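You operate a simulated robot arm through the tools that you are given. There is no shell and no other tool.

You are at the controls of a simulated robot arm. One attempt, no reset.

JOB
Put things in order on the small table. At the end: the clear juice bottle stands where the blue rubber packer stood; the teal honey jar stands where the clear juice bottle stood; the blue rubber packer stands where the red dessert pot stood; the red dessert pot stands on top of the green wiping block; whatever was shut is shut again. Leave all else as you found it, and nothing knocked over.

The check looks at the end state, three seconds after you hand in, the way a careful person would. Anything else that was tipped, shoved, dropped, spilled or broken makes it a failure.

ROBOT AND FRAMES
A 7-joint arm with a two-finger parallel gripper, fixed in place. Base frame: the origin is at the foot of the arm, x ahead of it, y to its left, z up; the work surface is at about z = 0. Units: cm, degrees, N and s.
With the tool pointing down near the work surface it reaches from about 24 to 62 cm from the base axis. Its first joint turns from -66.0 to 66.0 degrees. Payload 2.6 kg.
Tool frame: the origin (TCP) lies between the finger pads and is the grasp point; the fingertips stand 3 cm ahead of it; z points along the fingers, y is the line along which they close. The gripper opens to 9.4 cm. The fingers are 2.8 cm wide and 1 cm thick; the gripper's body (5 by 9.6 cm) begins 5.5 cm behind the TCP.
Orientation is that of the tool frame in the base frame, as [roll, pitch, yaw] about the fixed x, y, z axes, in that order (R = Rz(yaw) Ry(pitch) Rx(roll)). With the fingers straight down and closing along the base's y, the tool's x points along the base's -x, its y along +y and its z along -z.

CONTROLS
- The arm moves only by the tool drive_tool. Its argument "rows" is a list of rows, each an object of numbers (a shift or turn left out is 0, a gripper value left out holds the last): "tx", "ty", "tz": the shift along the tool's x, y, z in cm; "rx", "ry", "rz": the turn, a rotation vector about the tool's x, y, z in degrees; "grip": the finger opening in cm, from 0 to 9.4. In form: [{"tx": .., "ty": .., "tz": .., "rx": .., "ry": .., "rz": .., "grip": ..}, ...]. A call has 1 to 20 rows; each row shifts and turns the commanded pose from where the row before left it, along the tool's axes as they then stand. Rows are played at 5 a second. More than 5 cm and 8.6 degrees between two rows, or a gripper value outside its range, and nothing of the call is played. Where a pose cannot be reached the arm comes as near as it can. A force on the tool above 40 N (or 10 N above the force at the start of the call, whichever is more), or a blocked arm, ends the call early, and 0.2 s more pass. The fingers move at their own pace (about 7.2 cm/s each) and stop on an object; they squeeze with about 40 N. The grip force told is the motor's: it shows also when the fingers shut on nothing. Time passes only in rows, and 0.2 s behind the last, so rows that do not move let the fingers close. The reply holds the time, the measured pose of the TCP, the force on the tool along the base axes, the opening and the grip force, in the units named above and with some noise, with the torque about the TCP (base axes, N m) and any sound that the robot's microphone picked up.
- Cameras (640 x 400 px; columns grow to the right, rows downward): "scene" is fixed at [2.94, 43.01, 55.72]; the picture's right is [-0.80, -0.60, 0.00], its down [-0.39, 0.53, -0.76] and it looks along [0.45, -0.61, -0.65] (base axes); focal length 324 px, centre (320, 200). "wrist" rides on the gripper at [7.6, 1.4, -10.2] in the tool frame; the picture's right is [-0.18, 0.98, 0.00], its down [-0.75, -0.14, -0.64] and it looks along [-0.63, -0.12, 0.77] (tool axes); focal length 243 px, centre (320, 200).
- capture(camera): a new picture of that camera. The clock stands still meanwhile.
- measure_at(camera, pixels): there is no depth. For up to 12 entries [column, row, z] of the newest picture of that camera ("zoom" is the newest enlarged one), the place [x, y] in the base frame at which the ray of that pixel passes the height z, good to about 0.2 cm. The clock stands still meanwhile.
- zoom(camera, box): a new picture of the part [left, top, right, bottom] of that camera's present view, enlarged. The clock stands still meanwhile.
- close_job(): hands the job in; it is judged then, once.

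Unless the task says otherwise, let go and move clear before handing in.

The tools are called by a JSON object that holds its "op" and its "data". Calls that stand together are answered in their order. drive_tool: Moves the arm, as the interface text tells. Its arguments: {"type":"object","properties":{"rows":{"type":"array","items":{"type":"object","properties":{"tx":{"type":"number"},"ty":{"type":"number"},"tz":{"type":"number"},"rx":{"type":"number"},"ry":{"type":"number"},"rz":{"type":"number"},"grip":{"type":"number"}}}}},"required":["rows"]} The other tools are called the same way: capture (camera) takes a picture; measure_at (camera, pixels) gives the place at which the rays of pixels pass given heights; zoom (camera, box) takes an enlarged picture of a part of a camera's view; close_job () hands the job in.

At the start:

```text
time: 0.0
ee_pos: [36.7, 4.87, 31.69]
tool_rot: [-180.0, 0.1, -179.9]
contact_force: [-0.5, 0.0, -0.2]
moment: [0.0, 0.01, 0.03]
finger_gap: 9.41
finger_force: 0.0
```

scene: 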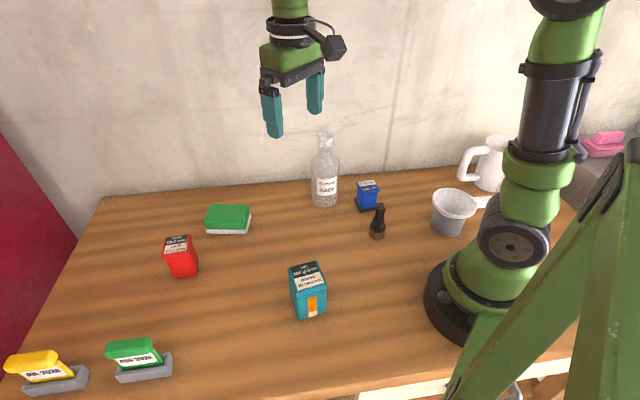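
wrist: 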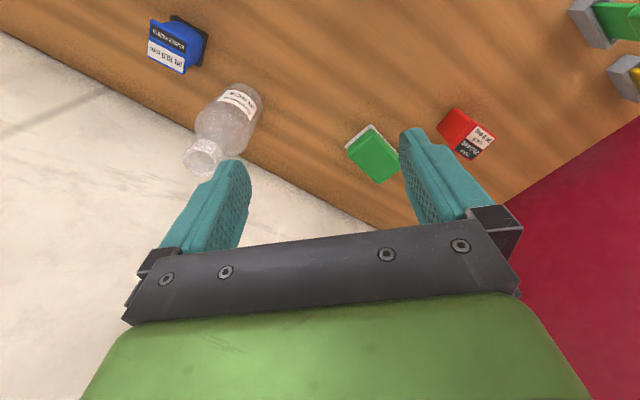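

The scene shows the teal jar near (308,290), clear bottle at (324,175), blue item at (367,196), red pot at (181,257), and green block at (228,218). I'll zoom in on them before moving.

{"op": "zoom", "data": {"camera": "scene", "box": [280, 120, 420, 250]}}

{"op": "zoom", "data": {"camera": "scene", "box": [140, 180, 280, 290]}}

{"op": "zoom", "data": {"camera": "scene", "box": [260, 240, 360, 330]}}

{"op": "zoom", "data": {"camera": "scene", "box": [0, 320, 200, 400]}}

{"op": "zoom", "data": {"camera": "scene", "box": [420, 120, 640, 260]}}

```text
3.08 times, centred on (350, 185) of scene
```

zoom: 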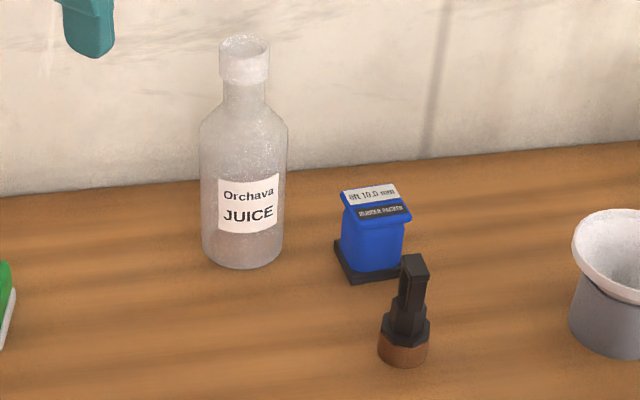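

```text
3.64 times, centred on (210, 235) of scene
```

zoom: 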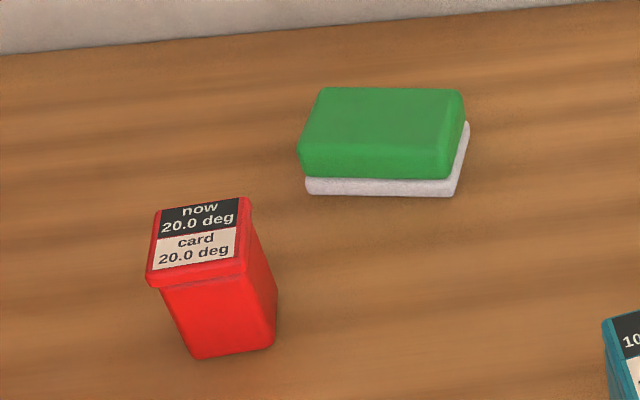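

```text
4.44 times, centred on (310, 285) of scene
```

zoom: 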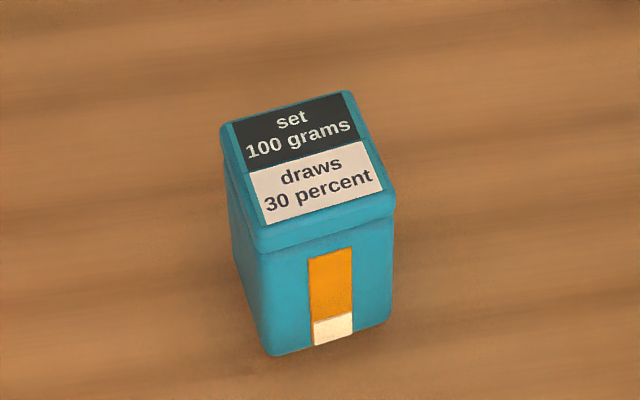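

```text
3.20 times, centred on (100, 360) of scene
```

zoom: 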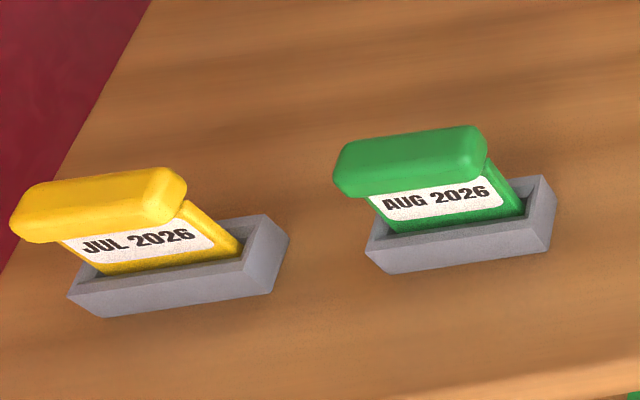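

```text
2.86 times, centred on (530, 190) of scene
```

zoom: 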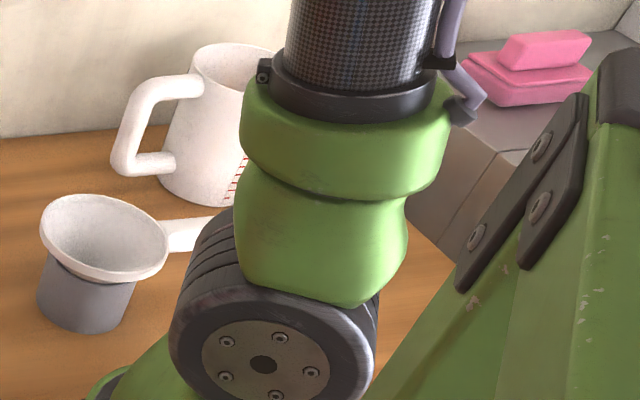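

Labels are readable on the red pot (20.0 deg), the teal jar (100 grams / draws 30 percent) and the blue packer, which sits on a dark foot. I'll look closer at the packer's label and foot, the bottle, and the wrist view.

{"op": "zoom", "data": {"camera": "scene", "box": [346, 172, 394, 218]}}

{"op": "zoom", "data": {"camera": "scene", "box": [300, 125, 350, 215]}}

{"op": "zoom", "data": {"camera": "wrist", "box": [130, 0, 290, 180]}}

{"op": "zoom", "data": {"camera": "wrist", "box": [330, 90, 510, 190]}}

{"op": "zoom", "data": {"camera": "scene", "box": [440, 330, 640, 400]}}

```text
8.70 times, centred on (370, 195) of scene
```

zoom: 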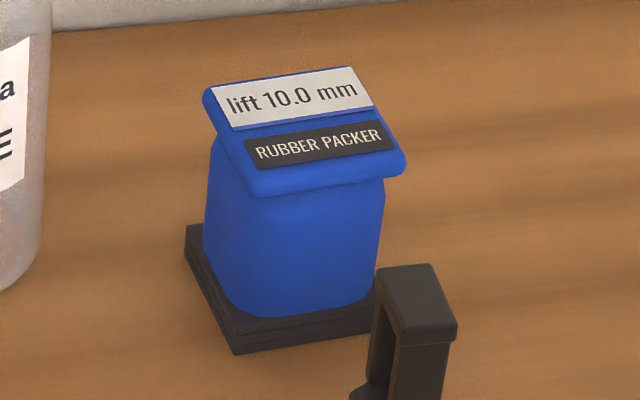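

```text
4.44 times, centred on (325, 170) of scene
```

zoom: 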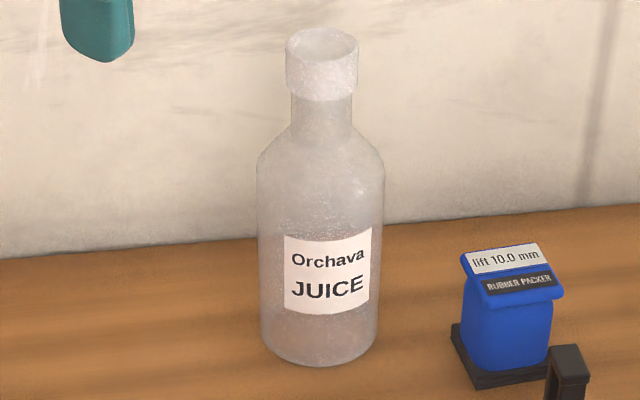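

```text
2.22 times, centred on (210, 90) of wrist
```

zoom: 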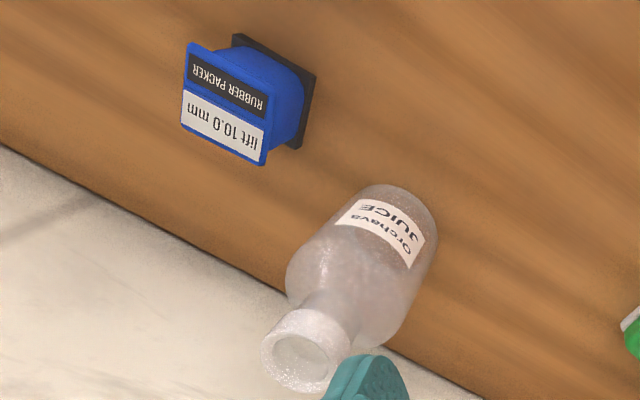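

```text
3.56 times, centred on (420, 140) of wrist
```

zoom: 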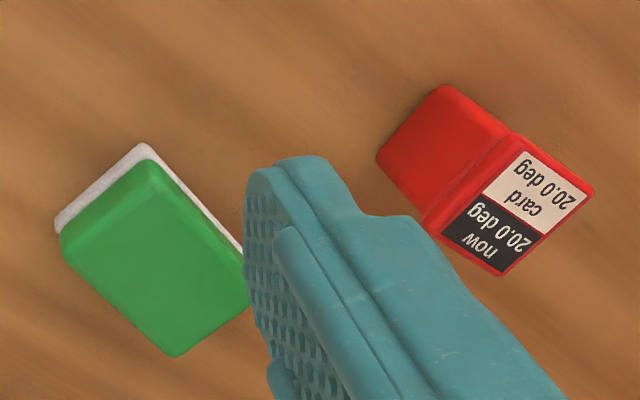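

```text
3.20 times, centred on (540, 365) of scene
```

zoom: 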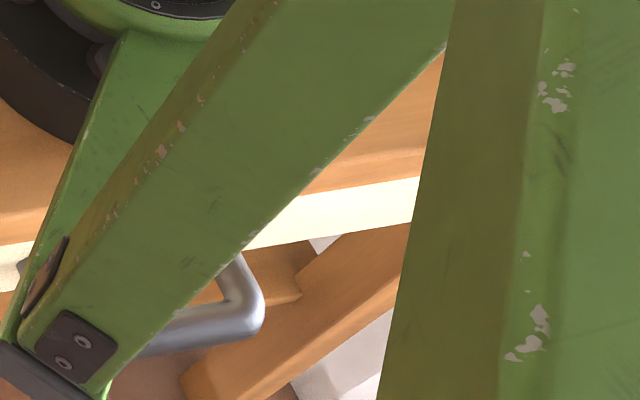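

The packer's dark foot looks laminated (zoom at ~(290,320)), and whether it's attached isn't clear yet. Next I'll measure the footprints and tops of all the objects involved.

{"op": "capture", "data": {"camera": "scene"}}

{"op": "zoom", "data": {"camera": "scene", "box": [150, 220, 220, 290]}}

```text
taken
```

scene: 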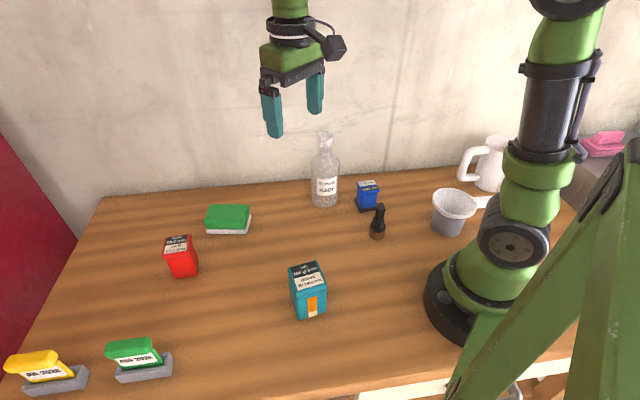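

```text
5.71 times, centred on (185, 255) of scene
```

zoom: 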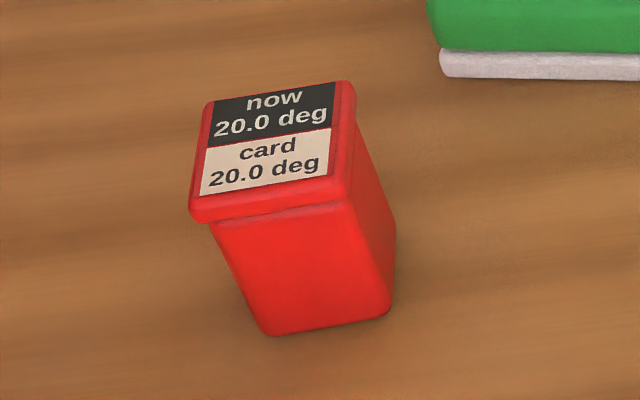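

The red pot's bottom edge runs (267,335)–(392,310) in this zoom, and its top corners are (205,103), (350,82), (348,200) and (190,218). I'll measure these at several heights.

{"op": "measure_at", "data": {"camera": "zoom", "pixels": [[267, 335, 0], [392, 312, 0], [397, 248, 0], [205, 103, 5], [350, 82, 5], [352, 195, 5], [190, 218, 5], [205, 103, 7], [350, 82, 7], [352, 195, 7], [190, 218, 7]]}}

{"op": "measure_at", "data": {"camera": "scene", "pixels": [[314, 204, 0], [325, 208, 0], [337, 203, 0], [295, 309, 0], [302, 319, 0], [325, 312, 0], [207, 231, 0], [246, 235, 0], [250, 213, 0], [370, 237, 0], [384, 237, 0]]}}

{"op": "zoom", "data": {"camera": "scene", "box": [280, 255, 340, 325]}}

```text
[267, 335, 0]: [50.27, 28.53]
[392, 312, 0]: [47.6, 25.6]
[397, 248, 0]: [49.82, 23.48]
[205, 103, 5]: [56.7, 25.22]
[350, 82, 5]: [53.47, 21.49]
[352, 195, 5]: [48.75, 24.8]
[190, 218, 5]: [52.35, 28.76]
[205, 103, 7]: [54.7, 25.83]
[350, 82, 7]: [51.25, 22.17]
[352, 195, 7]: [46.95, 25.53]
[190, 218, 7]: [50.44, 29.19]
```

```text
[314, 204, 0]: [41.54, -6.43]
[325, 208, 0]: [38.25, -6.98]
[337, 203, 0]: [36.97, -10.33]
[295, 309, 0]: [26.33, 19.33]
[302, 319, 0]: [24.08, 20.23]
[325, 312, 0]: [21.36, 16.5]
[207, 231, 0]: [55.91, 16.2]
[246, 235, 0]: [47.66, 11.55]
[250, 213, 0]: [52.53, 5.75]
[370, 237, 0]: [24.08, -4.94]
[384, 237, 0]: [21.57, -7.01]
```

```text
5.71 times, centred on (310, 290) of scene
```

zoom: 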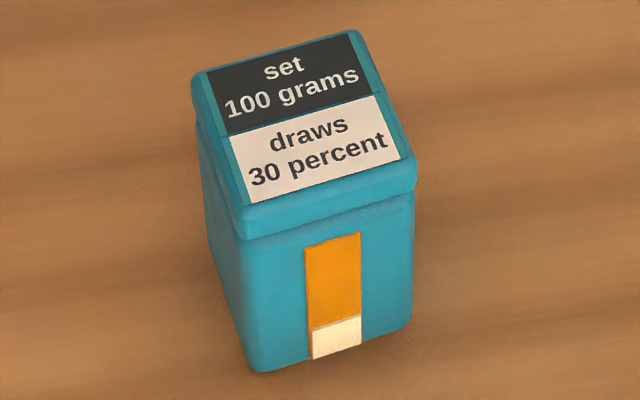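

The red pot appears about 7 cm tall with a lid roughly 5 cm square and edges near 45° to the base axes. The wrist camera gives a second view, so I'll cross-check heights there.

{"op": "zoom", "data": {"camera": "wrist", "box": [420, 95, 510, 165]}}

{"op": "measure_at", "data": {"camera": "zoom", "pixels": [[320, 200, 7]]}}

```text
5.71 times, centred on (465, 130) of wrist
```

zoom: 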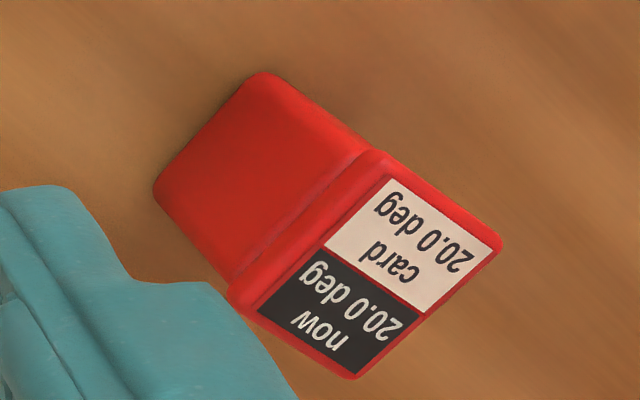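

```text
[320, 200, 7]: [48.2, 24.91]
```

The wrist zoom shows the pot's near face and lid corners at (382,160), (502,240), (355,378) and (230,295), with bottom corners at (265,73) and (155,185). I'll measure them.

{"op": "measure_at", "data": {"camera": "zoom", "pixels": [[265, 73, 0], [155, 188, 0], [382, 158, 6], [502, 240, 6], [355, 378, 6], [230, 298, 6], [382, 158, 7], [502, 240, 7], [355, 378, 7], [230, 298, 7]]}}

{"op": "zoom", "data": {"camera": "wrist", "box": [340, 115, 430, 195]}}

```text
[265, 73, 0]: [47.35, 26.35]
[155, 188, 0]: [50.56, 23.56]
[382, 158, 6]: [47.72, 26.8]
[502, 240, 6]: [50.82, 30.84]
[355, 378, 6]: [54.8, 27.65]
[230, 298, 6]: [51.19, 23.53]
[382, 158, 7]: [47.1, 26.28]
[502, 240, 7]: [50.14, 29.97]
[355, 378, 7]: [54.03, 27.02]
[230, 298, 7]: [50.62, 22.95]
```

```text
5.00 times, centred on (385, 155) of wrist
```

zoom: 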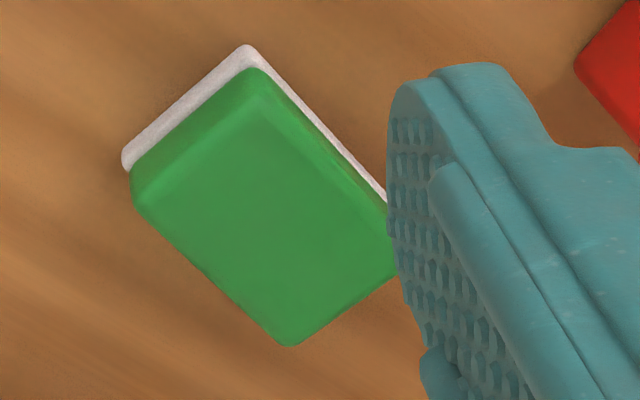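

Triangulating the two views puts the red pot's lid top at z≈7.8, its centre at about (50.0, 26.0), and its edges at about 50° and −40°. Next is the green block, with white base corners (248,47) and (123,158) in the zoom.

{"op": "measure_at", "data": {"camera": "zoom", "pixels": [[248, 46, 0], [122, 160, 0], [256, 68, 3], [134, 195, 3], [290, 347, 3], [248, 46, 1], [122, 160, 1], [256, 68, 4], [134, 195, 4], [290, 347, 4]]}}

{"op": "zoom", "data": {"camera": "scene", "box": [195, 190, 265, 245]}}

```text
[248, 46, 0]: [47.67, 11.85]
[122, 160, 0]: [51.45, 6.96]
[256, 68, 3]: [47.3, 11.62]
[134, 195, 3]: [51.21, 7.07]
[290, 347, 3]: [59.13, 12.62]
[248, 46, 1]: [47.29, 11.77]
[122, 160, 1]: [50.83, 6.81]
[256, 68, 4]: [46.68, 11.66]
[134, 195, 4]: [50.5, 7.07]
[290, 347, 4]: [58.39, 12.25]
```

```text
7.27 times, centred on (230, 218) of scene
```

zoom: 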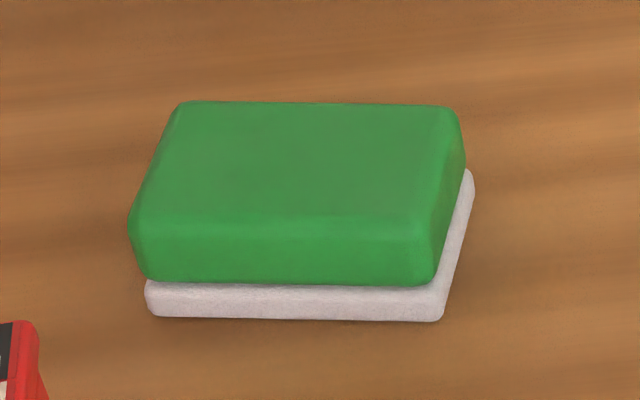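

{"op": "measure_at", "data": {"camera": "zoom", "pixels": [[150, 315, 0], [440, 320, 0], [474, 180, 0.5], [135, 205, 3], [180, 102, 3], [455, 108, 3], [438, 225, 3], [135, 205, 4], [180, 102, 4], [455, 108, 4], [438, 225, 4]]}}

{"op": "zoom", "data": {"camera": "wrist", "box": [140, 10, 230, 80]}}

```text
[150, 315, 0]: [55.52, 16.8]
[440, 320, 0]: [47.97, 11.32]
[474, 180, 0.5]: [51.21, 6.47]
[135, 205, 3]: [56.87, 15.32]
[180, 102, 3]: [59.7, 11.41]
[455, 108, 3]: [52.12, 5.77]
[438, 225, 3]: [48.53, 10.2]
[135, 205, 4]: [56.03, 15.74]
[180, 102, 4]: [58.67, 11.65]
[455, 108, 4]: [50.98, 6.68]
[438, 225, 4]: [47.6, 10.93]
```

```text
5.71 times, centred on (185, 45) of wrist
```

zoom: 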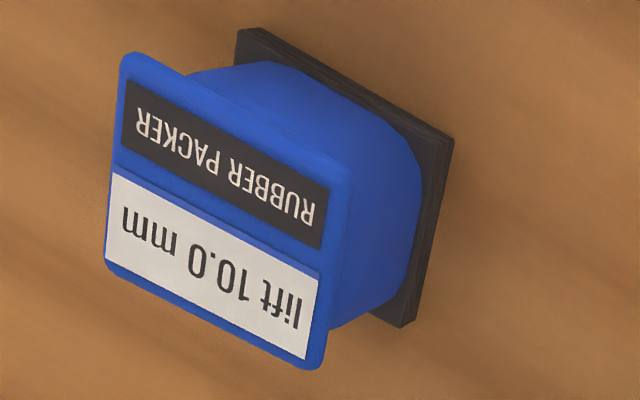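

The block's base corners give a centre of about (53.2, 11.6), top z≈4.2, and its long axis at about 34°. Next is the packer, with lid corners (125,52), (350,165), (312,370) and (105,265) and foot corners (240,30), (455,138) and (403,325) in the wrist zoom.

{"op": "measure_at", "data": {"camera": "zoom", "pixels": [[240, 28, 0], [455, 138, 0], [403, 327, 0], [240, 28, 1], [455, 138, 1], [125, 52, 6], [350, 162, 6], [315, 370, 6], [104, 265, 6], [125, 52, 8], [350, 162, 8], [315, 370, 8]]}}

{"op": "zoom", "data": {"camera": "scene", "box": [346, 172, 394, 218]}}

```text
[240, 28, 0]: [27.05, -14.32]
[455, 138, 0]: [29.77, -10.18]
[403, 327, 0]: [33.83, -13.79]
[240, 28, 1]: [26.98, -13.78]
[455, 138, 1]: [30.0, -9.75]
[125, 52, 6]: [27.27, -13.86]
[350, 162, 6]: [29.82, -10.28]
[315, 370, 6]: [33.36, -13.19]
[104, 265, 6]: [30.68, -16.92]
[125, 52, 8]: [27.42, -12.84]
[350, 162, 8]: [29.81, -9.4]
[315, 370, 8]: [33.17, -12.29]
```

```text
8.70 times, centred on (370, 195) of scene
```

zoom: 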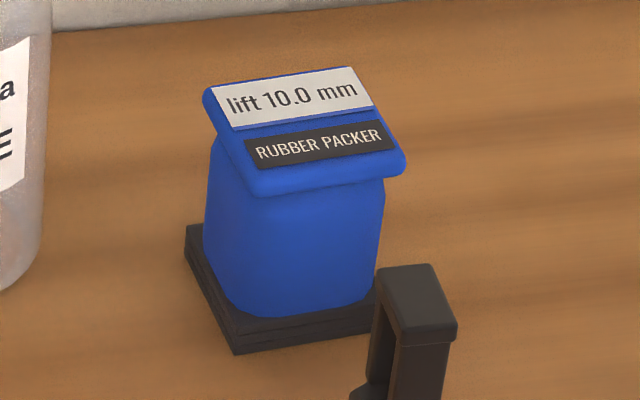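

{"op": "measure_at", "data": {"camera": "zoom", "pixels": [[235, 355, 0], [185, 260, 0], [235, 338, 1], [187, 228, 1], [203, 92, 6], [352, 66, 6], [406, 168, 6], [250, 195, 6], [203, 92, 7], [352, 66, 7], [406, 168, 7], [250, 195, 7]]}}

{"op": "zoom", "data": {"camera": "scene", "box": [280, 255, 340, 325]}}

```text
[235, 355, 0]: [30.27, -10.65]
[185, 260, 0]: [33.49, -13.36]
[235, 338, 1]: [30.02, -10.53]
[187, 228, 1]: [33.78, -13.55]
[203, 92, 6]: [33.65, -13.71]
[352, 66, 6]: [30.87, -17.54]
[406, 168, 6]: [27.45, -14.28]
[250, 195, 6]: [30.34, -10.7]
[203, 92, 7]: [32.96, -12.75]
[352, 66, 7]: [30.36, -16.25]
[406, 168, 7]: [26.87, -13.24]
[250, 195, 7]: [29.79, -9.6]
```

```text
5.71 times, centred on (310, 290) of scene
```

zoom: 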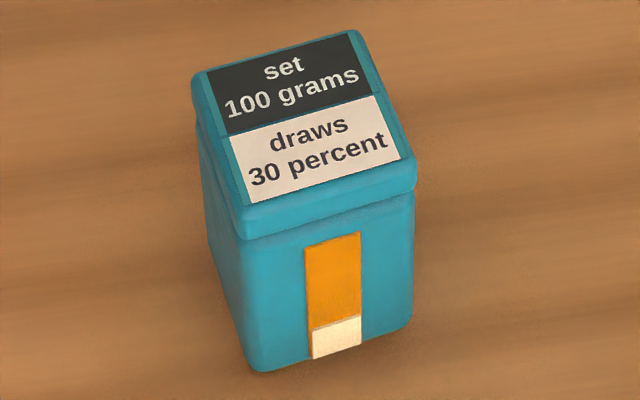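

The packer's top is at z≈6.6, its centre is about (30.25, −13.4), and its edges are at about 51° and −39°. Next I'll measure the teal jar's lid and bottom corners from this zoom, and the bottle.

{"op": "measure_at", "data": {"camera": "zoom", "pixels": [[255, 372, 0], [412, 325, 0], [210, 245, 0], [193, 78, 7], [358, 30, 7], [417, 185, 7], [240, 238, 7], [193, 78, 9], [358, 30, 9], [417, 185, 9], [240, 238, 9]]}}

{"op": "zoom", "data": {"camera": "scene", "box": [300, 125, 350, 215]}}

```text
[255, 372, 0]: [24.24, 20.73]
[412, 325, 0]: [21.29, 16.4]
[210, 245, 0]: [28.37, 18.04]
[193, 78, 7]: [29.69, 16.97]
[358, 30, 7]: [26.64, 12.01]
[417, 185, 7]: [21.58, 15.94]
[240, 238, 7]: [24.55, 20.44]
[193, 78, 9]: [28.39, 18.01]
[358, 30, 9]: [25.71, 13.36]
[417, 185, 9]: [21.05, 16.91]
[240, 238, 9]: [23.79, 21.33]
```

```text
4.44 times, centred on (325, 170) of scene
```

zoom: 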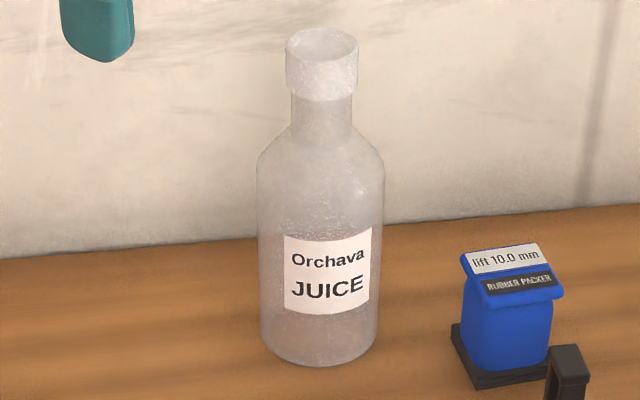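

Teal jar: base centre about (24.8, 17.2), top z≈8.6. Now I'll measure the bottle's base at zoom (318,366) front and (262,338)/(377,338) sides, plus its neck and rim.

{"op": "measure_at", "data": {"camera": "zoom", "pixels": [[318, 366, 0], [262, 335, 0], [377, 335, 0], [318, 335, 0], [322, 45, 15], [322, 45, 17], [322, 45, 19], [322, 45, 16], [286, 48, 16], [358, 48, 16], [286, 48, 18], [358, 48, 18]]}}

{"op": "zoom", "data": {"camera": "wrist", "box": [175, 75, 275, 185]}}

```text
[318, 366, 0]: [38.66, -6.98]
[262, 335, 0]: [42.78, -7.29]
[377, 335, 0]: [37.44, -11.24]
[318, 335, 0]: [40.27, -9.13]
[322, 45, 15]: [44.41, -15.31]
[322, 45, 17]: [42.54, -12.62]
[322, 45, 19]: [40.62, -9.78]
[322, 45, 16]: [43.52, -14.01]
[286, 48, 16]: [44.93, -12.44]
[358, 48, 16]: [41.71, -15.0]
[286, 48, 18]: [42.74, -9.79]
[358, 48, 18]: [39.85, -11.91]
```

```text
3.64 times, centred on (225, 130) of wrist
```

zoom: 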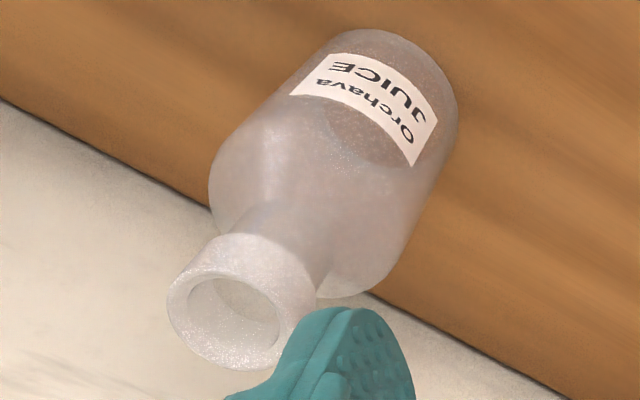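

The bottle has an open rim, with a liquid level visible inside around (365,130), so it must stay upright and move gently. I'll triangulate its height from the wrist view and locate the wall base.

{"op": "measure_at", "data": {"camera": "zoom", "pixels": [[233, 310, 17], [233, 310, 18], [233, 310, 19], [233, 310, 20], [167, 298, 19], [290, 325, 19], [375, 28, 0], [458, 92, 0], [330, 45, 0]]}}

{"op": "measure_at", "data": {"camera": "scene", "pixels": [[100, 196, 0], [200, 188, 0], [300, 180, 0], [400, 173, 0], [450, 168, 0], [30, 340, 0], [420, 380, 0]]}}

```text
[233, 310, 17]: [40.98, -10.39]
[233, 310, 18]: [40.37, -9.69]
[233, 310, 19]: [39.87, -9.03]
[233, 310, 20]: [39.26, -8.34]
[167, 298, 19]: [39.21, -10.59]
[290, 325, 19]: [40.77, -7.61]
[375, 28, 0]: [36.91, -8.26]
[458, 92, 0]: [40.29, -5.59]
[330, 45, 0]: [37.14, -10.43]
```

```text
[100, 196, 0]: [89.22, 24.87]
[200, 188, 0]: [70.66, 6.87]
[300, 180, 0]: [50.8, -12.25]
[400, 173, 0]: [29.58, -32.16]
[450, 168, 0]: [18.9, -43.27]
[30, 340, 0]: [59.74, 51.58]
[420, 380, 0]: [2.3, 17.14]
```

The bottle's centre is about (40.3, −9.2), its top is at z≈19, and the wall runs diagonally about 9.4 cm behind it. No spare spot is needed: red goes onto the block, packer to red's place, bottle to the packer's place, jar to the bottle's place. First I'll move above the red pot and turn so the fingers close along ~139.5°.

{"op": "drive_tool", "data": {"rows": [{"tx": -1.67, "ty": 2.64, "tz": 1.2}, {"tx": -1.67, "ty": 2.64, "tz": 1.2}, {"tx": -1.67, "ty": 2.64, "tz": 1.2}, {"tx": -1.67, "ty": 2.64, "tz": 1.2}, {"tx": -1.67, "ty": 2.64, "tz": 1.2}, {"tx": -1.67, "ty": 2.64, "tz": 1.2}, {"tx": -1.67, "ty": 2.64, "tz": 1.2}, {"tx": -1.61, "ty": 2.65, "tz": 1.2}, {"rz": -7}, {"rz": -7}, {"rz": -7}, {"rz": -7}, {"rz": -7}, {"rz": -7}, {"rz": -7.5}, {}]}}

{"op": "measure_at", "data": {"camera": "scene", "pixels": [[381, 206, 5], [381, 206, 6], [381, 206, 7], [381, 206, 8], [378, 234, 0]]}}

```text
time: 3.4
ee_pos: [49.87, 25.95, 21.94]
tool_rot: [180.0, 0.0, -130.3]
contact_force: [0.2, 0.9, 0.3]
moment: [0.0, -0.01, 0.02]
finger_gap: 9.41
finger_force: 0.1
```

```text
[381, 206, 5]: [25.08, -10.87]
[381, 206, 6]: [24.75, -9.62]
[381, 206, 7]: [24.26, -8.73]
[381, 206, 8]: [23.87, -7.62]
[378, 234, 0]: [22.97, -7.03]
```

The arm arrived at (49.87, 25.95, 21.9) with yaw −130.3, as commanded. The wrist view should show whether the gripper is centred on the red pot.

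{"op": "capture", "data": {"camera": "wrist"}}

{"op": "capture", "data": {"camera": "scene"}}

```text
taken
```

wrist: 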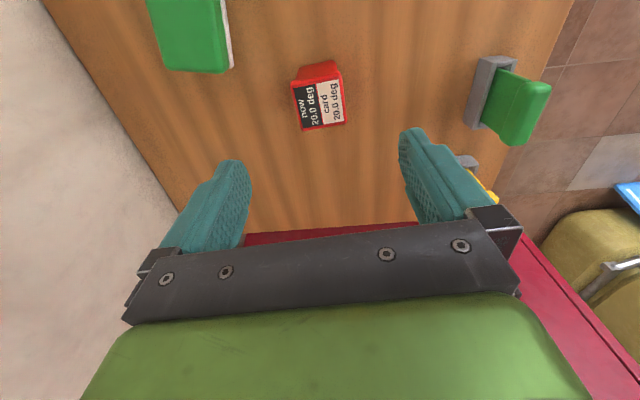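

```text
taken
```

scene: 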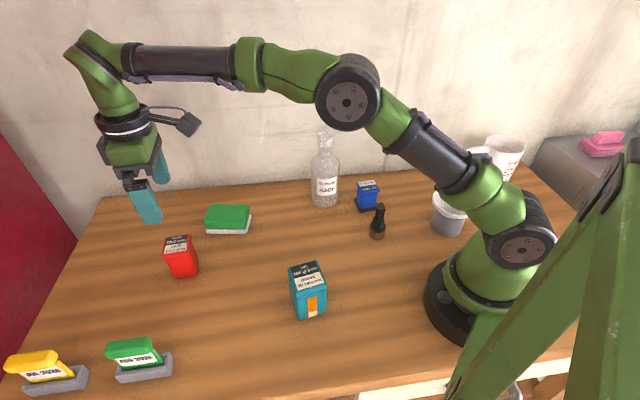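

The red pot is between the fingers in the wrist view at (318,98), roughly centred and aligned. I'll measure it more precisely with a zoom.

{"op": "zoom", "data": {"camera": "wrist", "box": [275, 50, 365, 140]}}

{"op": "zoom", "data": {"camera": "wrist", "box": [140, 0, 250, 80]}}

```text
4.44 times, centred on (320, 95) of wrist
```

zoom: 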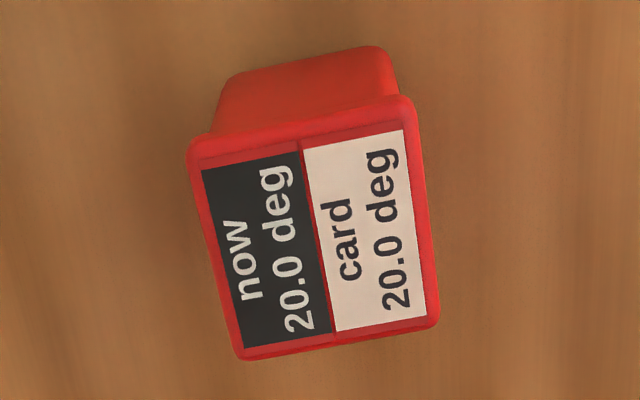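

```text
5.00 times, centred on (195, 40) of wrist
```

zoom: 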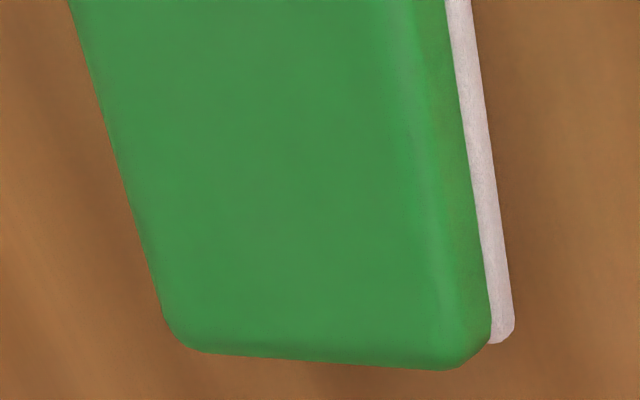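

I'll convert those zoom corners to wrist pixels and measure them at the expected heights.

{"op": "measure_at", "data": {"camera": "wrist", "pixels": [[290.3, 83.7, 7.8], [339.1, 71.8, 7.8], [346.6, 119.8, 7.8], [302, 131, 7.8], [290.3, 83.7, 7], [339.1, 71.8, 7], [346.6, 119.8, 7], [302, 131, 7], [299.7, 67.5, 0], [334.6, 60.5, 0], [167, 70, 4], [226, 72, 4]]}}

```text
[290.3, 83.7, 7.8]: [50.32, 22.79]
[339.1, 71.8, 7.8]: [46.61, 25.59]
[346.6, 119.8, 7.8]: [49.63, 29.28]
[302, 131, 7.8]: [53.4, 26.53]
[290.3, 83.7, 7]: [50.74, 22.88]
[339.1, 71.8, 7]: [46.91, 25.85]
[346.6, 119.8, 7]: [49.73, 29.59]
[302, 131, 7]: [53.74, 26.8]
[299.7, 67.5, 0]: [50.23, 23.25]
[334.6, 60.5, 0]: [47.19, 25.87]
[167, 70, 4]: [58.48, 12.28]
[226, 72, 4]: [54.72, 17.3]
```

The pot's centre is (50.0, 26.05) with faces at about 142°/52°, and I'm within 0.2 cm. I'll turn another 2.4°, descend to z≈6.2 around the lid, and close.

{"op": "drive_tool", "data": {"rows": [{"tx": -0.16, "rz": -2.4, "tz": 2}, {"tz": 2.5}, {"tz": 2.5}, {"tz": 2.5}, {"tz": 2}, {"tz": 2}, {"tz": 1.2}, {"tz": 1.0}, {}]}}

{"op": "capture", "data": {"camera": "wrist"}}

{"op": "zoom", "data": {"camera": "scene", "box": [100, 160, 260, 290]}}

```text
time: 5.4
ee_pos: [49.93, 26.07, 6.37]
tool_rot: [-179.9, 0.0, -128.2]
contact_force: [0.3, -0.4, -0.2]
moment: [-0.02, -0.01, -0.01]
finger_gap: 9.4
finger_force: 0.1
```

```text
taken
```

wrist: 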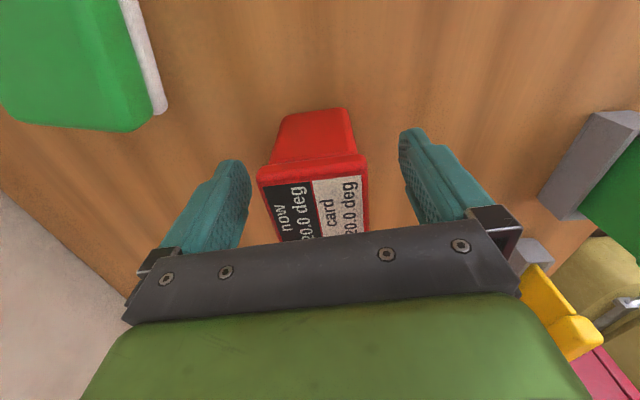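

```text
3.08 times, centred on (180, 225) of scene
```

zoom: 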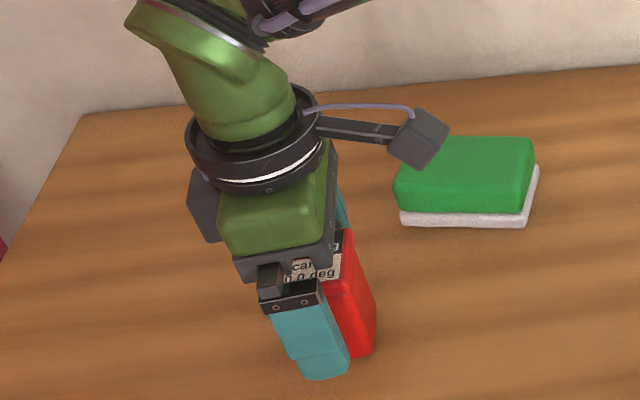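

The pot sits between both fingers, with the lid at wrist (315,200) clear on either side. Closing now.

{"op": "drive_tool", "data": {"rows": [{"grip": 2.0}, {"grip": 2.0}, {"grip": 2.0}, {"grip": 2.0}, {"grip": 2.0}]}}

{"op": "capture", "data": {"camera": "wrist"}}

```text
time: 6.6
ee_pos: [49.95, 26.08, 6.46]
tool_rot: [-180.0, 0.1, -128.0]
contact_force: [-0.4, -0.6, 1.5]
moment: [-0.09, -0.09, -0.06]
finger_gap: 5.38
finger_force: 40.0
```

```text
taken
```

wrist: 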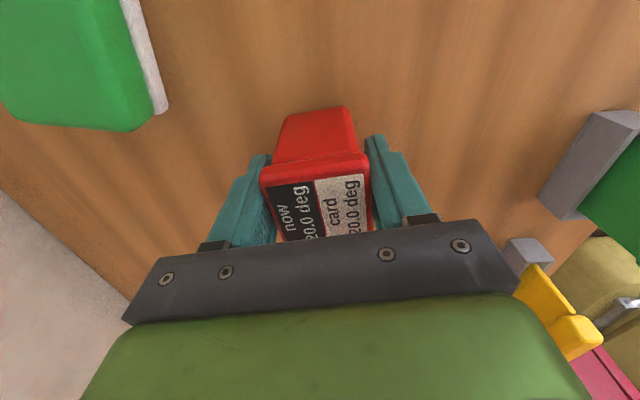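

The fingers stopped at 5.38 cm with 40 N, on the lid. I'll lift a little and check that the lid and body rise together.

{"op": "drive_tool", "data": {"rows": [{"tz": -0.5}, {"tz": -0.5}, {"tz": -0.5}, {"tz": -0.5}, {}]}}

{"op": "capture", "data": {"camera": "wrist"}}

{"op": "zoom", "data": {"camera": "scene", "box": [130, 180, 250, 300]}}

```text
time: 7.8
ee_pos: [49.88, 26.08, 8.24]
tool_rot: [-180.0, 0.0, -127.9]
contact_force: [0.1, -0.7, -1.5]
moment: [0.02, -0.02, 0.01]
finger_gap: 5.38
finger_force: 40.1
```

```text
taken
```

wrist: 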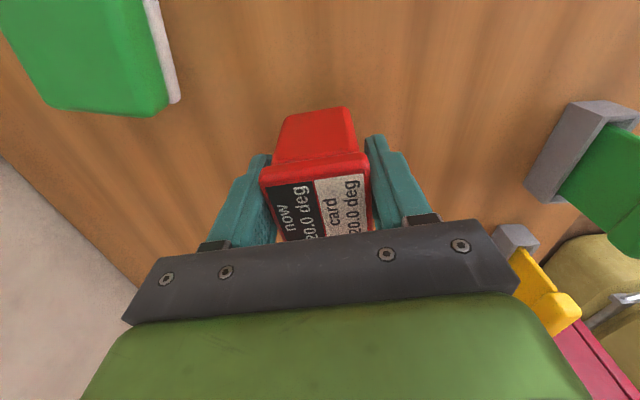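

```text
3.33 times, centred on (190, 240) of scene
```

zoom: 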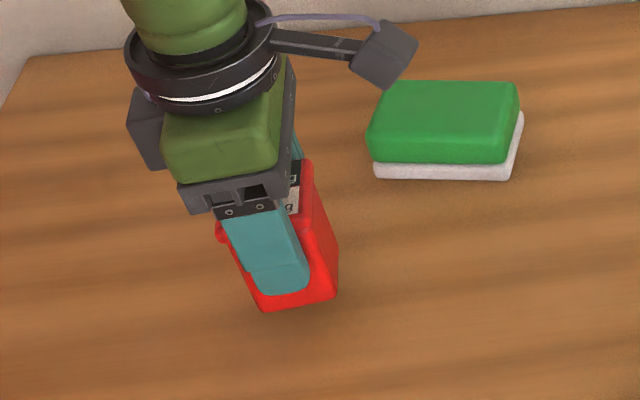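

Lid and body rose together as one piece, with no slip. I'll raise it further and use the wrist view to pin down the green block before moving over it.

{"op": "drive_tool", "data": {"rows": [{"tz": -2}, {"tz": -2}, {"tz": -2}, {"tz": -2}, {"tz": -2}, {}]}}

{"op": "capture", "data": {"camera": "wrist"}}

{"op": "zoom", "data": {"camera": "scene", "box": [195, 190, 265, 245]}}

```text
time: 9.2
ee_pos: [49.91, 26.11, 18.31]
tool_rot: [-180.0, 0.0, -128.0]
contact_force: [-0.1, -0.7, -0.9]
moment: [0.01, 0.01, 0.01]
finger_gap: 5.4
finger_force: 39.7
```

```text
taken
```

wrist: 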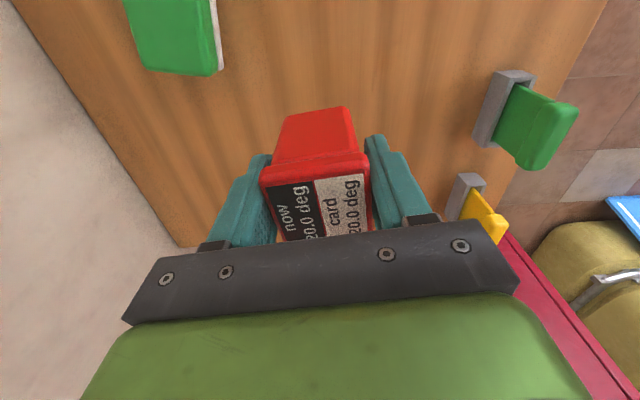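

```text
7.27 times, centred on (230, 218) of scene
```

zoom: 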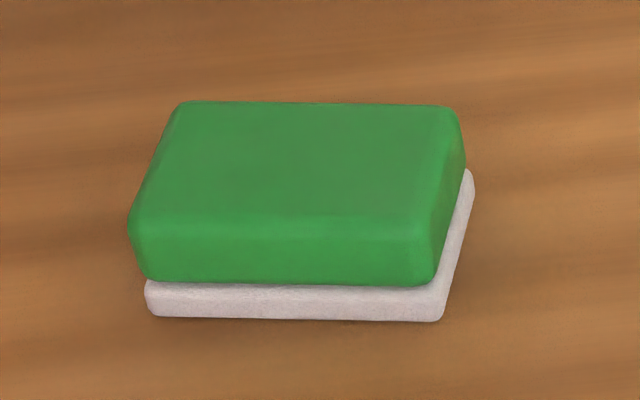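

The block shows at the upper left of the wrist view (180,35). I'll move the pot over it at this height, turning 15.5° to match its axes, then check alignment.

{"op": "drive_tool", "data": {"rows": [{"tx": 1.18, "ty": -1.42, "rz": 2.0}, {"tx": 1.18, "ty": -1.42, "rz": 2.0}, {"tx": 1.18, "ty": -1.42, "rz": 2.0}, {"tx": 1.18, "ty": -1.42, "rz": 2.0}, {"tx": 1.18, "ty": -1.42, "rz": 2.0}, {"tx": 1.18, "ty": -1.42, "rz": 2.0}, {"tx": 1.18, "ty": -1.42, "rz": 2.0}, {"tx": 1.18, "ty": -1.42, "rz": 1.5}, {}]}}

{"op": "capture", "data": {"camera": "wrist"}}

```text
time: 11.2
ee_pos: [51.49, 11.36, 18.36]
tool_rot: [-179.9, 0.0, -143.5]
contact_force: [0.3, 0.0, -1.2]
moment: [0.0, 0.02, 0.01]
finger_gap: 5.39
finger_force: 39.9
```

```text
taken
```

wrist: 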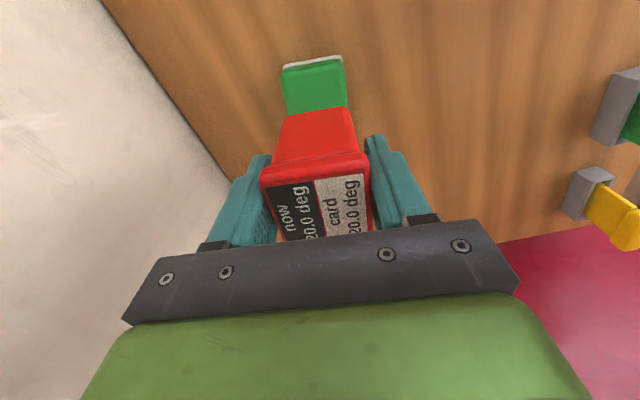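

Now at (51.49, 11.36) with the block's near end visible at (315,80), well lined up. I'll zoom and measure its corners.

{"op": "zoom", "data": {"camera": "wrist", "box": [270, 45, 370, 120]}}

```text
5.33 times, centred on (320, 82) of wrist
```

zoom: 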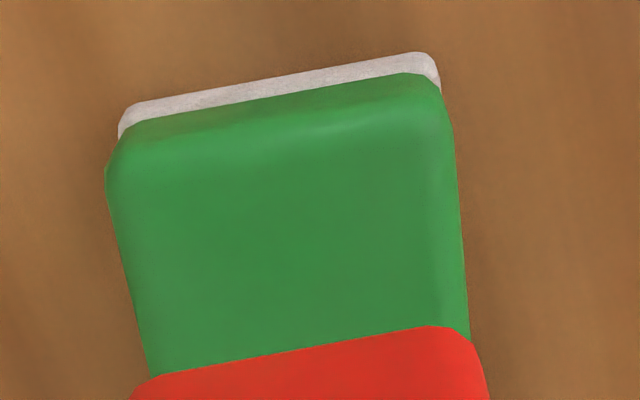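

{"op": "measure_at", "data": {"camera": "zoom", "pixels": [[120, 108, 0], [437, 52, 0], [120, 108, 0.7], [437, 52, 0.7], [105, 165, 3], [450, 115, 3], [152, 375, 4], [468, 330, 4], [105, 165, 4], [450, 115, 4], [152, 375, 3], [468, 330, 3]]}}

```text
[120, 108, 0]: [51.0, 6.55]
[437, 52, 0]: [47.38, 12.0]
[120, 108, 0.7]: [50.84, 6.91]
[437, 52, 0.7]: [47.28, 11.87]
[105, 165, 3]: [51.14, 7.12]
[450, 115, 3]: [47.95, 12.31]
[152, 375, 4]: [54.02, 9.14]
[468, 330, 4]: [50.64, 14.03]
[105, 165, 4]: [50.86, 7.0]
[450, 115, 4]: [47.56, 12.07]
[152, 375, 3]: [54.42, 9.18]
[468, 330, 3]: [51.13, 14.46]
```

The block's centre works out to (53.1, 11.8), with its long axis at about 34.5° and its top at about 4.2. I'll centre the pot on it, trim the yaw by 2°, and come down to about 1 cm above.

{"op": "drive_tool", "data": {"rows": [{"tx": -0.78, "ty": -0.3, "rz": 1.0}, {"tx": -0.78, "ty": -0.3, "rz": 1.0}, {"tz": 1.5}, {"tz": 1.5}, {"tz": 1.5}, {"tz": 1.2}, {"tz": 0.8}, {}]}}

{"op": "zoom", "data": {"camera": "scene", "box": [160, 130, 280, 250]}}

{"op": "capture", "data": {"camera": "wrist"}}

```text
time: 13.0
ee_pos: [52.89, 11.94, 11.73]
tool_rot: [-180.0, 0.0, -145.5]
contact_force: [-0.9, 0.2, -1.4]
moment: [-0.02, -0.04, 0.05]
finger_gap: 5.37
finger_force: 39.8
```

```text
3.33 times, centred on (220, 190) of scene
```

zoom: 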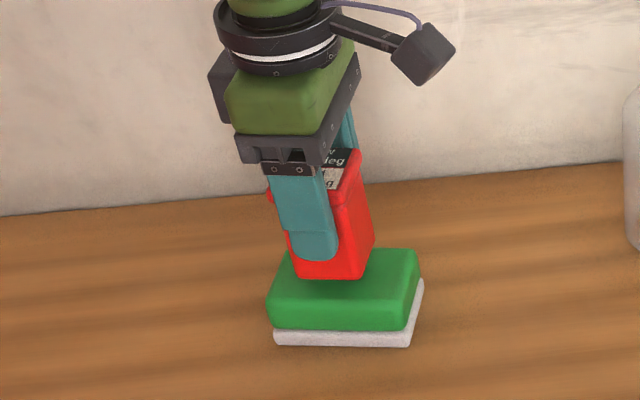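

```text
taken
```

wrist: 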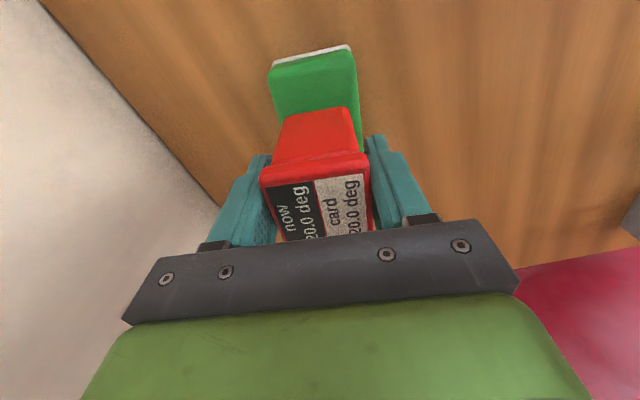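

The pot is centred across the block (wrist margins ~10 px each side at row 110), hovering about 1 cm over it. I'll nudge 0.3 cm along the long axis and lower in small steps while watching the force.

{"op": "drive_tool", "data": {"rows": [{"tx": 0.3}, {"tz": 0.3}, {"tz": 0.3}, {"tz": 0.2}, {}]}}

```text
time: 14.2
ee_pos: [52.74, 11.69, 10.9]
tool_rot: [-180.0, 0.1, -145.6]
contact_force: [-0.3, -0.2, -1.4]
moment: [-0.01, -0.03, 0.02]
finger_gap: 5.39
finger_force: 40.2
```

{"op": "drive_tool", "data": {"rows": [{"tz": 0.15}, {"tz": 0.15}, {}]}}

{"op": "zoom", "data": {"camera": "scene", "box": [190, 170, 270, 240]}}

```text
time: 15.0
ee_pos: [52.68, 11.65, 10.61]
tool_rot: [179.9, 0.1, -145.6]
contact_force: [-1.8, 0.4, 4.3]
moment: [-0.06, 0.06, 0.01]
finger_gap: 5.39
finger_force: 39.5
```

```text
5.71 times, centred on (230, 205) of scene
```

zoom: 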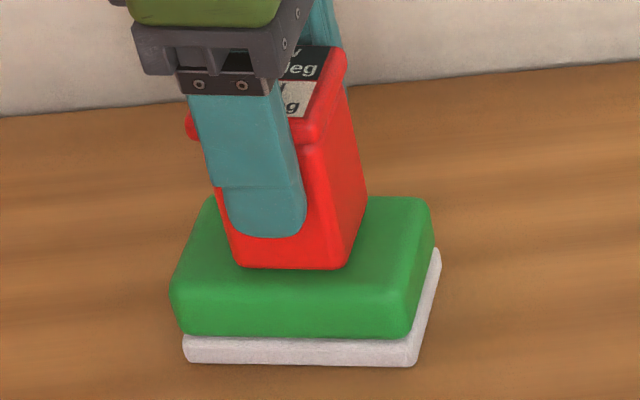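

The force went from −1.4 to +4.3 N, so the pot is resting on the block, and the zoom shows it well inside the top face. I'll open the fingers and check.

{"op": "drive_tool", "data": {"rows": [{"grip": 6.2}, {"grip": 7.5}, {"grip": 8.5}, {}]}}

{"op": "capture", "data": {"camera": "wrist"}}

{"op": "zoom", "data": {"camera": "scene", "box": [190, 170, 270, 240]}}

```text
time: 16.0
ee_pos: [52.71, 11.6, 10.73]
tool_rot: [180.0, 0.1, -145.4]
contact_force: [-0.5, 0.5, 0.0]
moment: [0.02, -0.02, 0.01]
finger_gap: 8.5
finger_force: 0.1
```

```text
taken
```

wrist: 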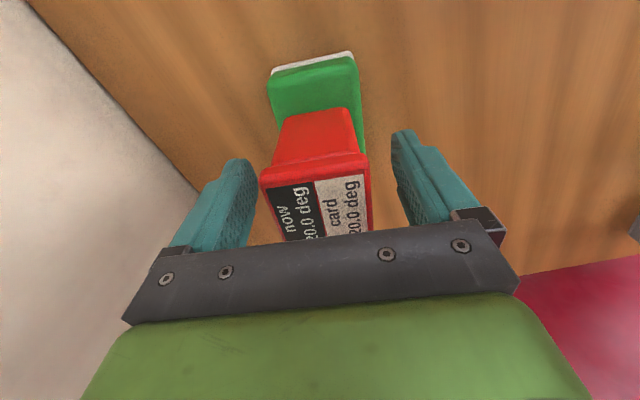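

```text
5.71 times, centred on (230, 205) of scene
```

zoom: 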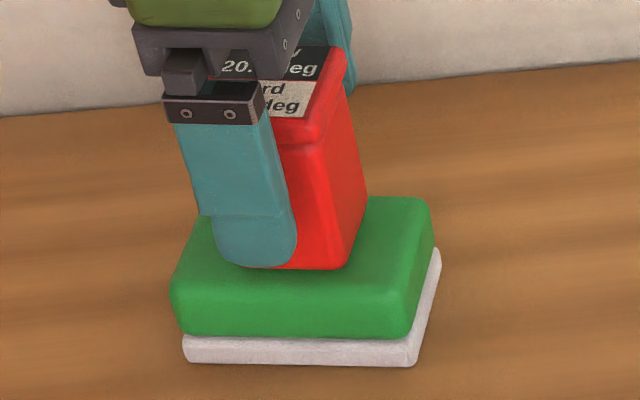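

The pot stands steady on the block with the fingers clear. I'll raise straight up and confirm.

{"op": "drive_tool", "data": {"rows": [{"tz": -1}, {"tz": -2}, {"tz": -3}, {"tz": -3}, {"tz": -3}, {}]}}

{"op": "capture", "data": {"camera": "scene"}}

{"op": "zoom", "data": {"camera": "wrist", "box": [260, 30, 380, 150]}}

```text
time: 17.4
ee_pos: [52.66, 11.63, 22.72]
tool_rot: [-180.0, 0.0, -145.5]
contact_force: [0.4, 0.2, 0.0]
moment: [-0.01, 0.0, 0.02]
finger_gap: 8.51
finger_force: 0.0
```

```text
taken
```

scene: 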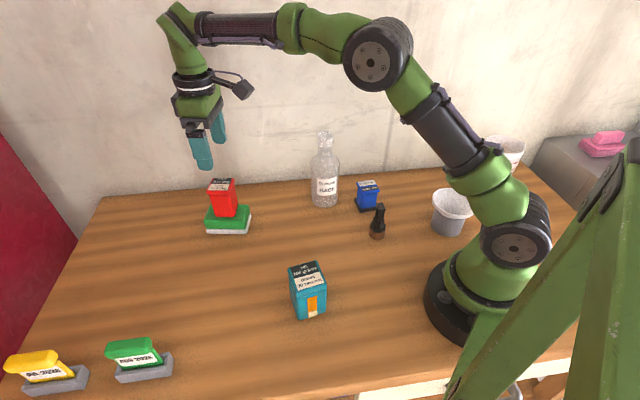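

```text
3.33 times, centred on (320, 90) of wrist
```

zoom: 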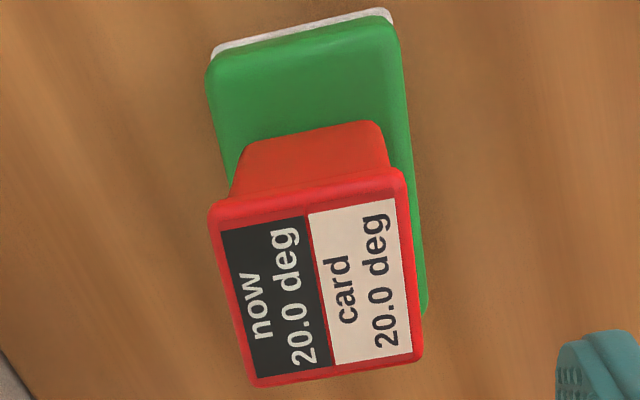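

The red pot stands on the green block as wanted. Next I'll go up and across to above the packer at (30.25, −13.4), keeping above the bottle top, then turn.

{"op": "drive_tool", "data": {"rows": [{"tz": -2}, {"tz": -2}, {"tx": 2.72, "ty": -0.66}, {"tx": 2.72, "ty": -0.66}, {"tx": 2.72, "ty": -0.66}, {"tx": 2.72, "ty": -0.66}, {"tx": 2.72, "ty": -0.66}, {"tx": 2.72, "ty": -0.66}, {"tx": 2.72, "ty": -0.66}, {"tx": 2.72, "ty": -0.66}, {"tx": 2.72, "ty": -0.66}, {"tx": 2.72, "ty": -0.66}, {"tx": 2.72, "ty": -0.66}, {"tx": 2.72, "ty": -0.66}, {}]}}

{"op": "drive_tool", "data": {"rows": [{"rz": 7.35}, {"rz": 7.35}, {"rz": 7.35}, {"rz": 7.35}, {"rz": 7.35}, {"rz": 7.35}, {"rz": 7.35}, {"rz": 7.35}, {"rz": 7.35}, {"rz": 7.35}, {}]}}

{"op": "capture", "data": {"camera": "wrist"}}

{"op": "capture", "data": {"camera": "scene"}}

```text
time: 20.6
ee_pos: [30.2, -13.26, 26.52]
tool_rot: [180.0, -0.1, -145.5]
contact_force: [0.6, 0.8, -0.1]
moment: [-0.01, -0.02, 0.03]
finger_gap: 8.48
finger_force: 0.0
```

```text
time: 23.0
ee_pos: [30.22, -13.3, 26.68]
tool_rot: [180.0, 0.0, 140.8]
contact_force: [-0.2, 0.5, -0.2]
moment: [0.0, 0.0, -0.03]
finger_gap: 8.53
finger_force: 0.1
```

```text
taken
```

wrist: 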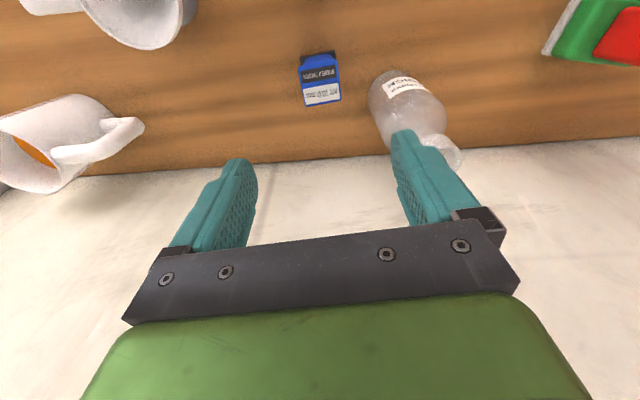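

```text
taken
```

scene: 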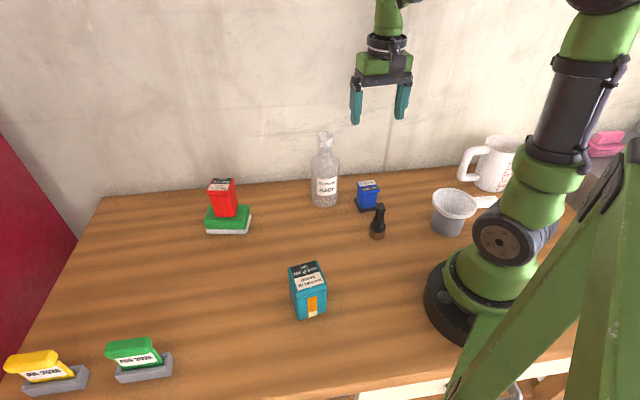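

The packer is visible at wrist (320,80), between the fingers, with the bottle to the right at (410,105). I'll zoom and measure for a precise grasp.

{"op": "zoom", "data": {"camera": "wrist", "box": [285, 40, 355, 115]}}

```text
5.33 times, centred on (320, 78) of wrist
```

zoom: 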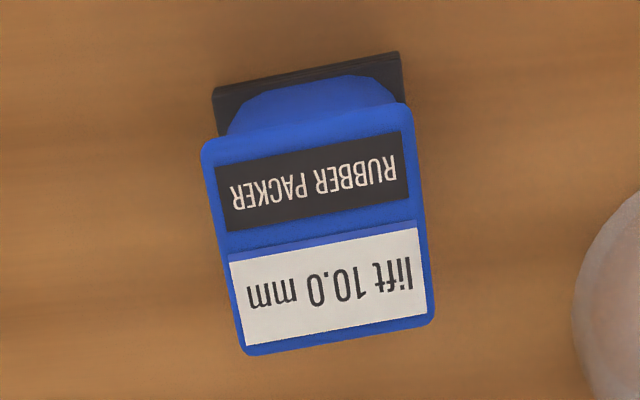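

{"op": "measure_at", "data": {"camera": "zoom", "pixels": [[202, 145, 6.6], [407, 103, 6.6], [435, 318, 6.6], [243, 356, 6.6], [212, 88, 1], [400, 51, 1], [212, 90, 0], [400, 53, 0]]}}

```text
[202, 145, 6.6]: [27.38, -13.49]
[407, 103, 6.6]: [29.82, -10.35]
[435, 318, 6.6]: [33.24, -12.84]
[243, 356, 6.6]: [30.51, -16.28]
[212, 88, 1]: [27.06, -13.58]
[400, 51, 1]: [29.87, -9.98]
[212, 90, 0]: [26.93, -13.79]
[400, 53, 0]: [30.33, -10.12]
```

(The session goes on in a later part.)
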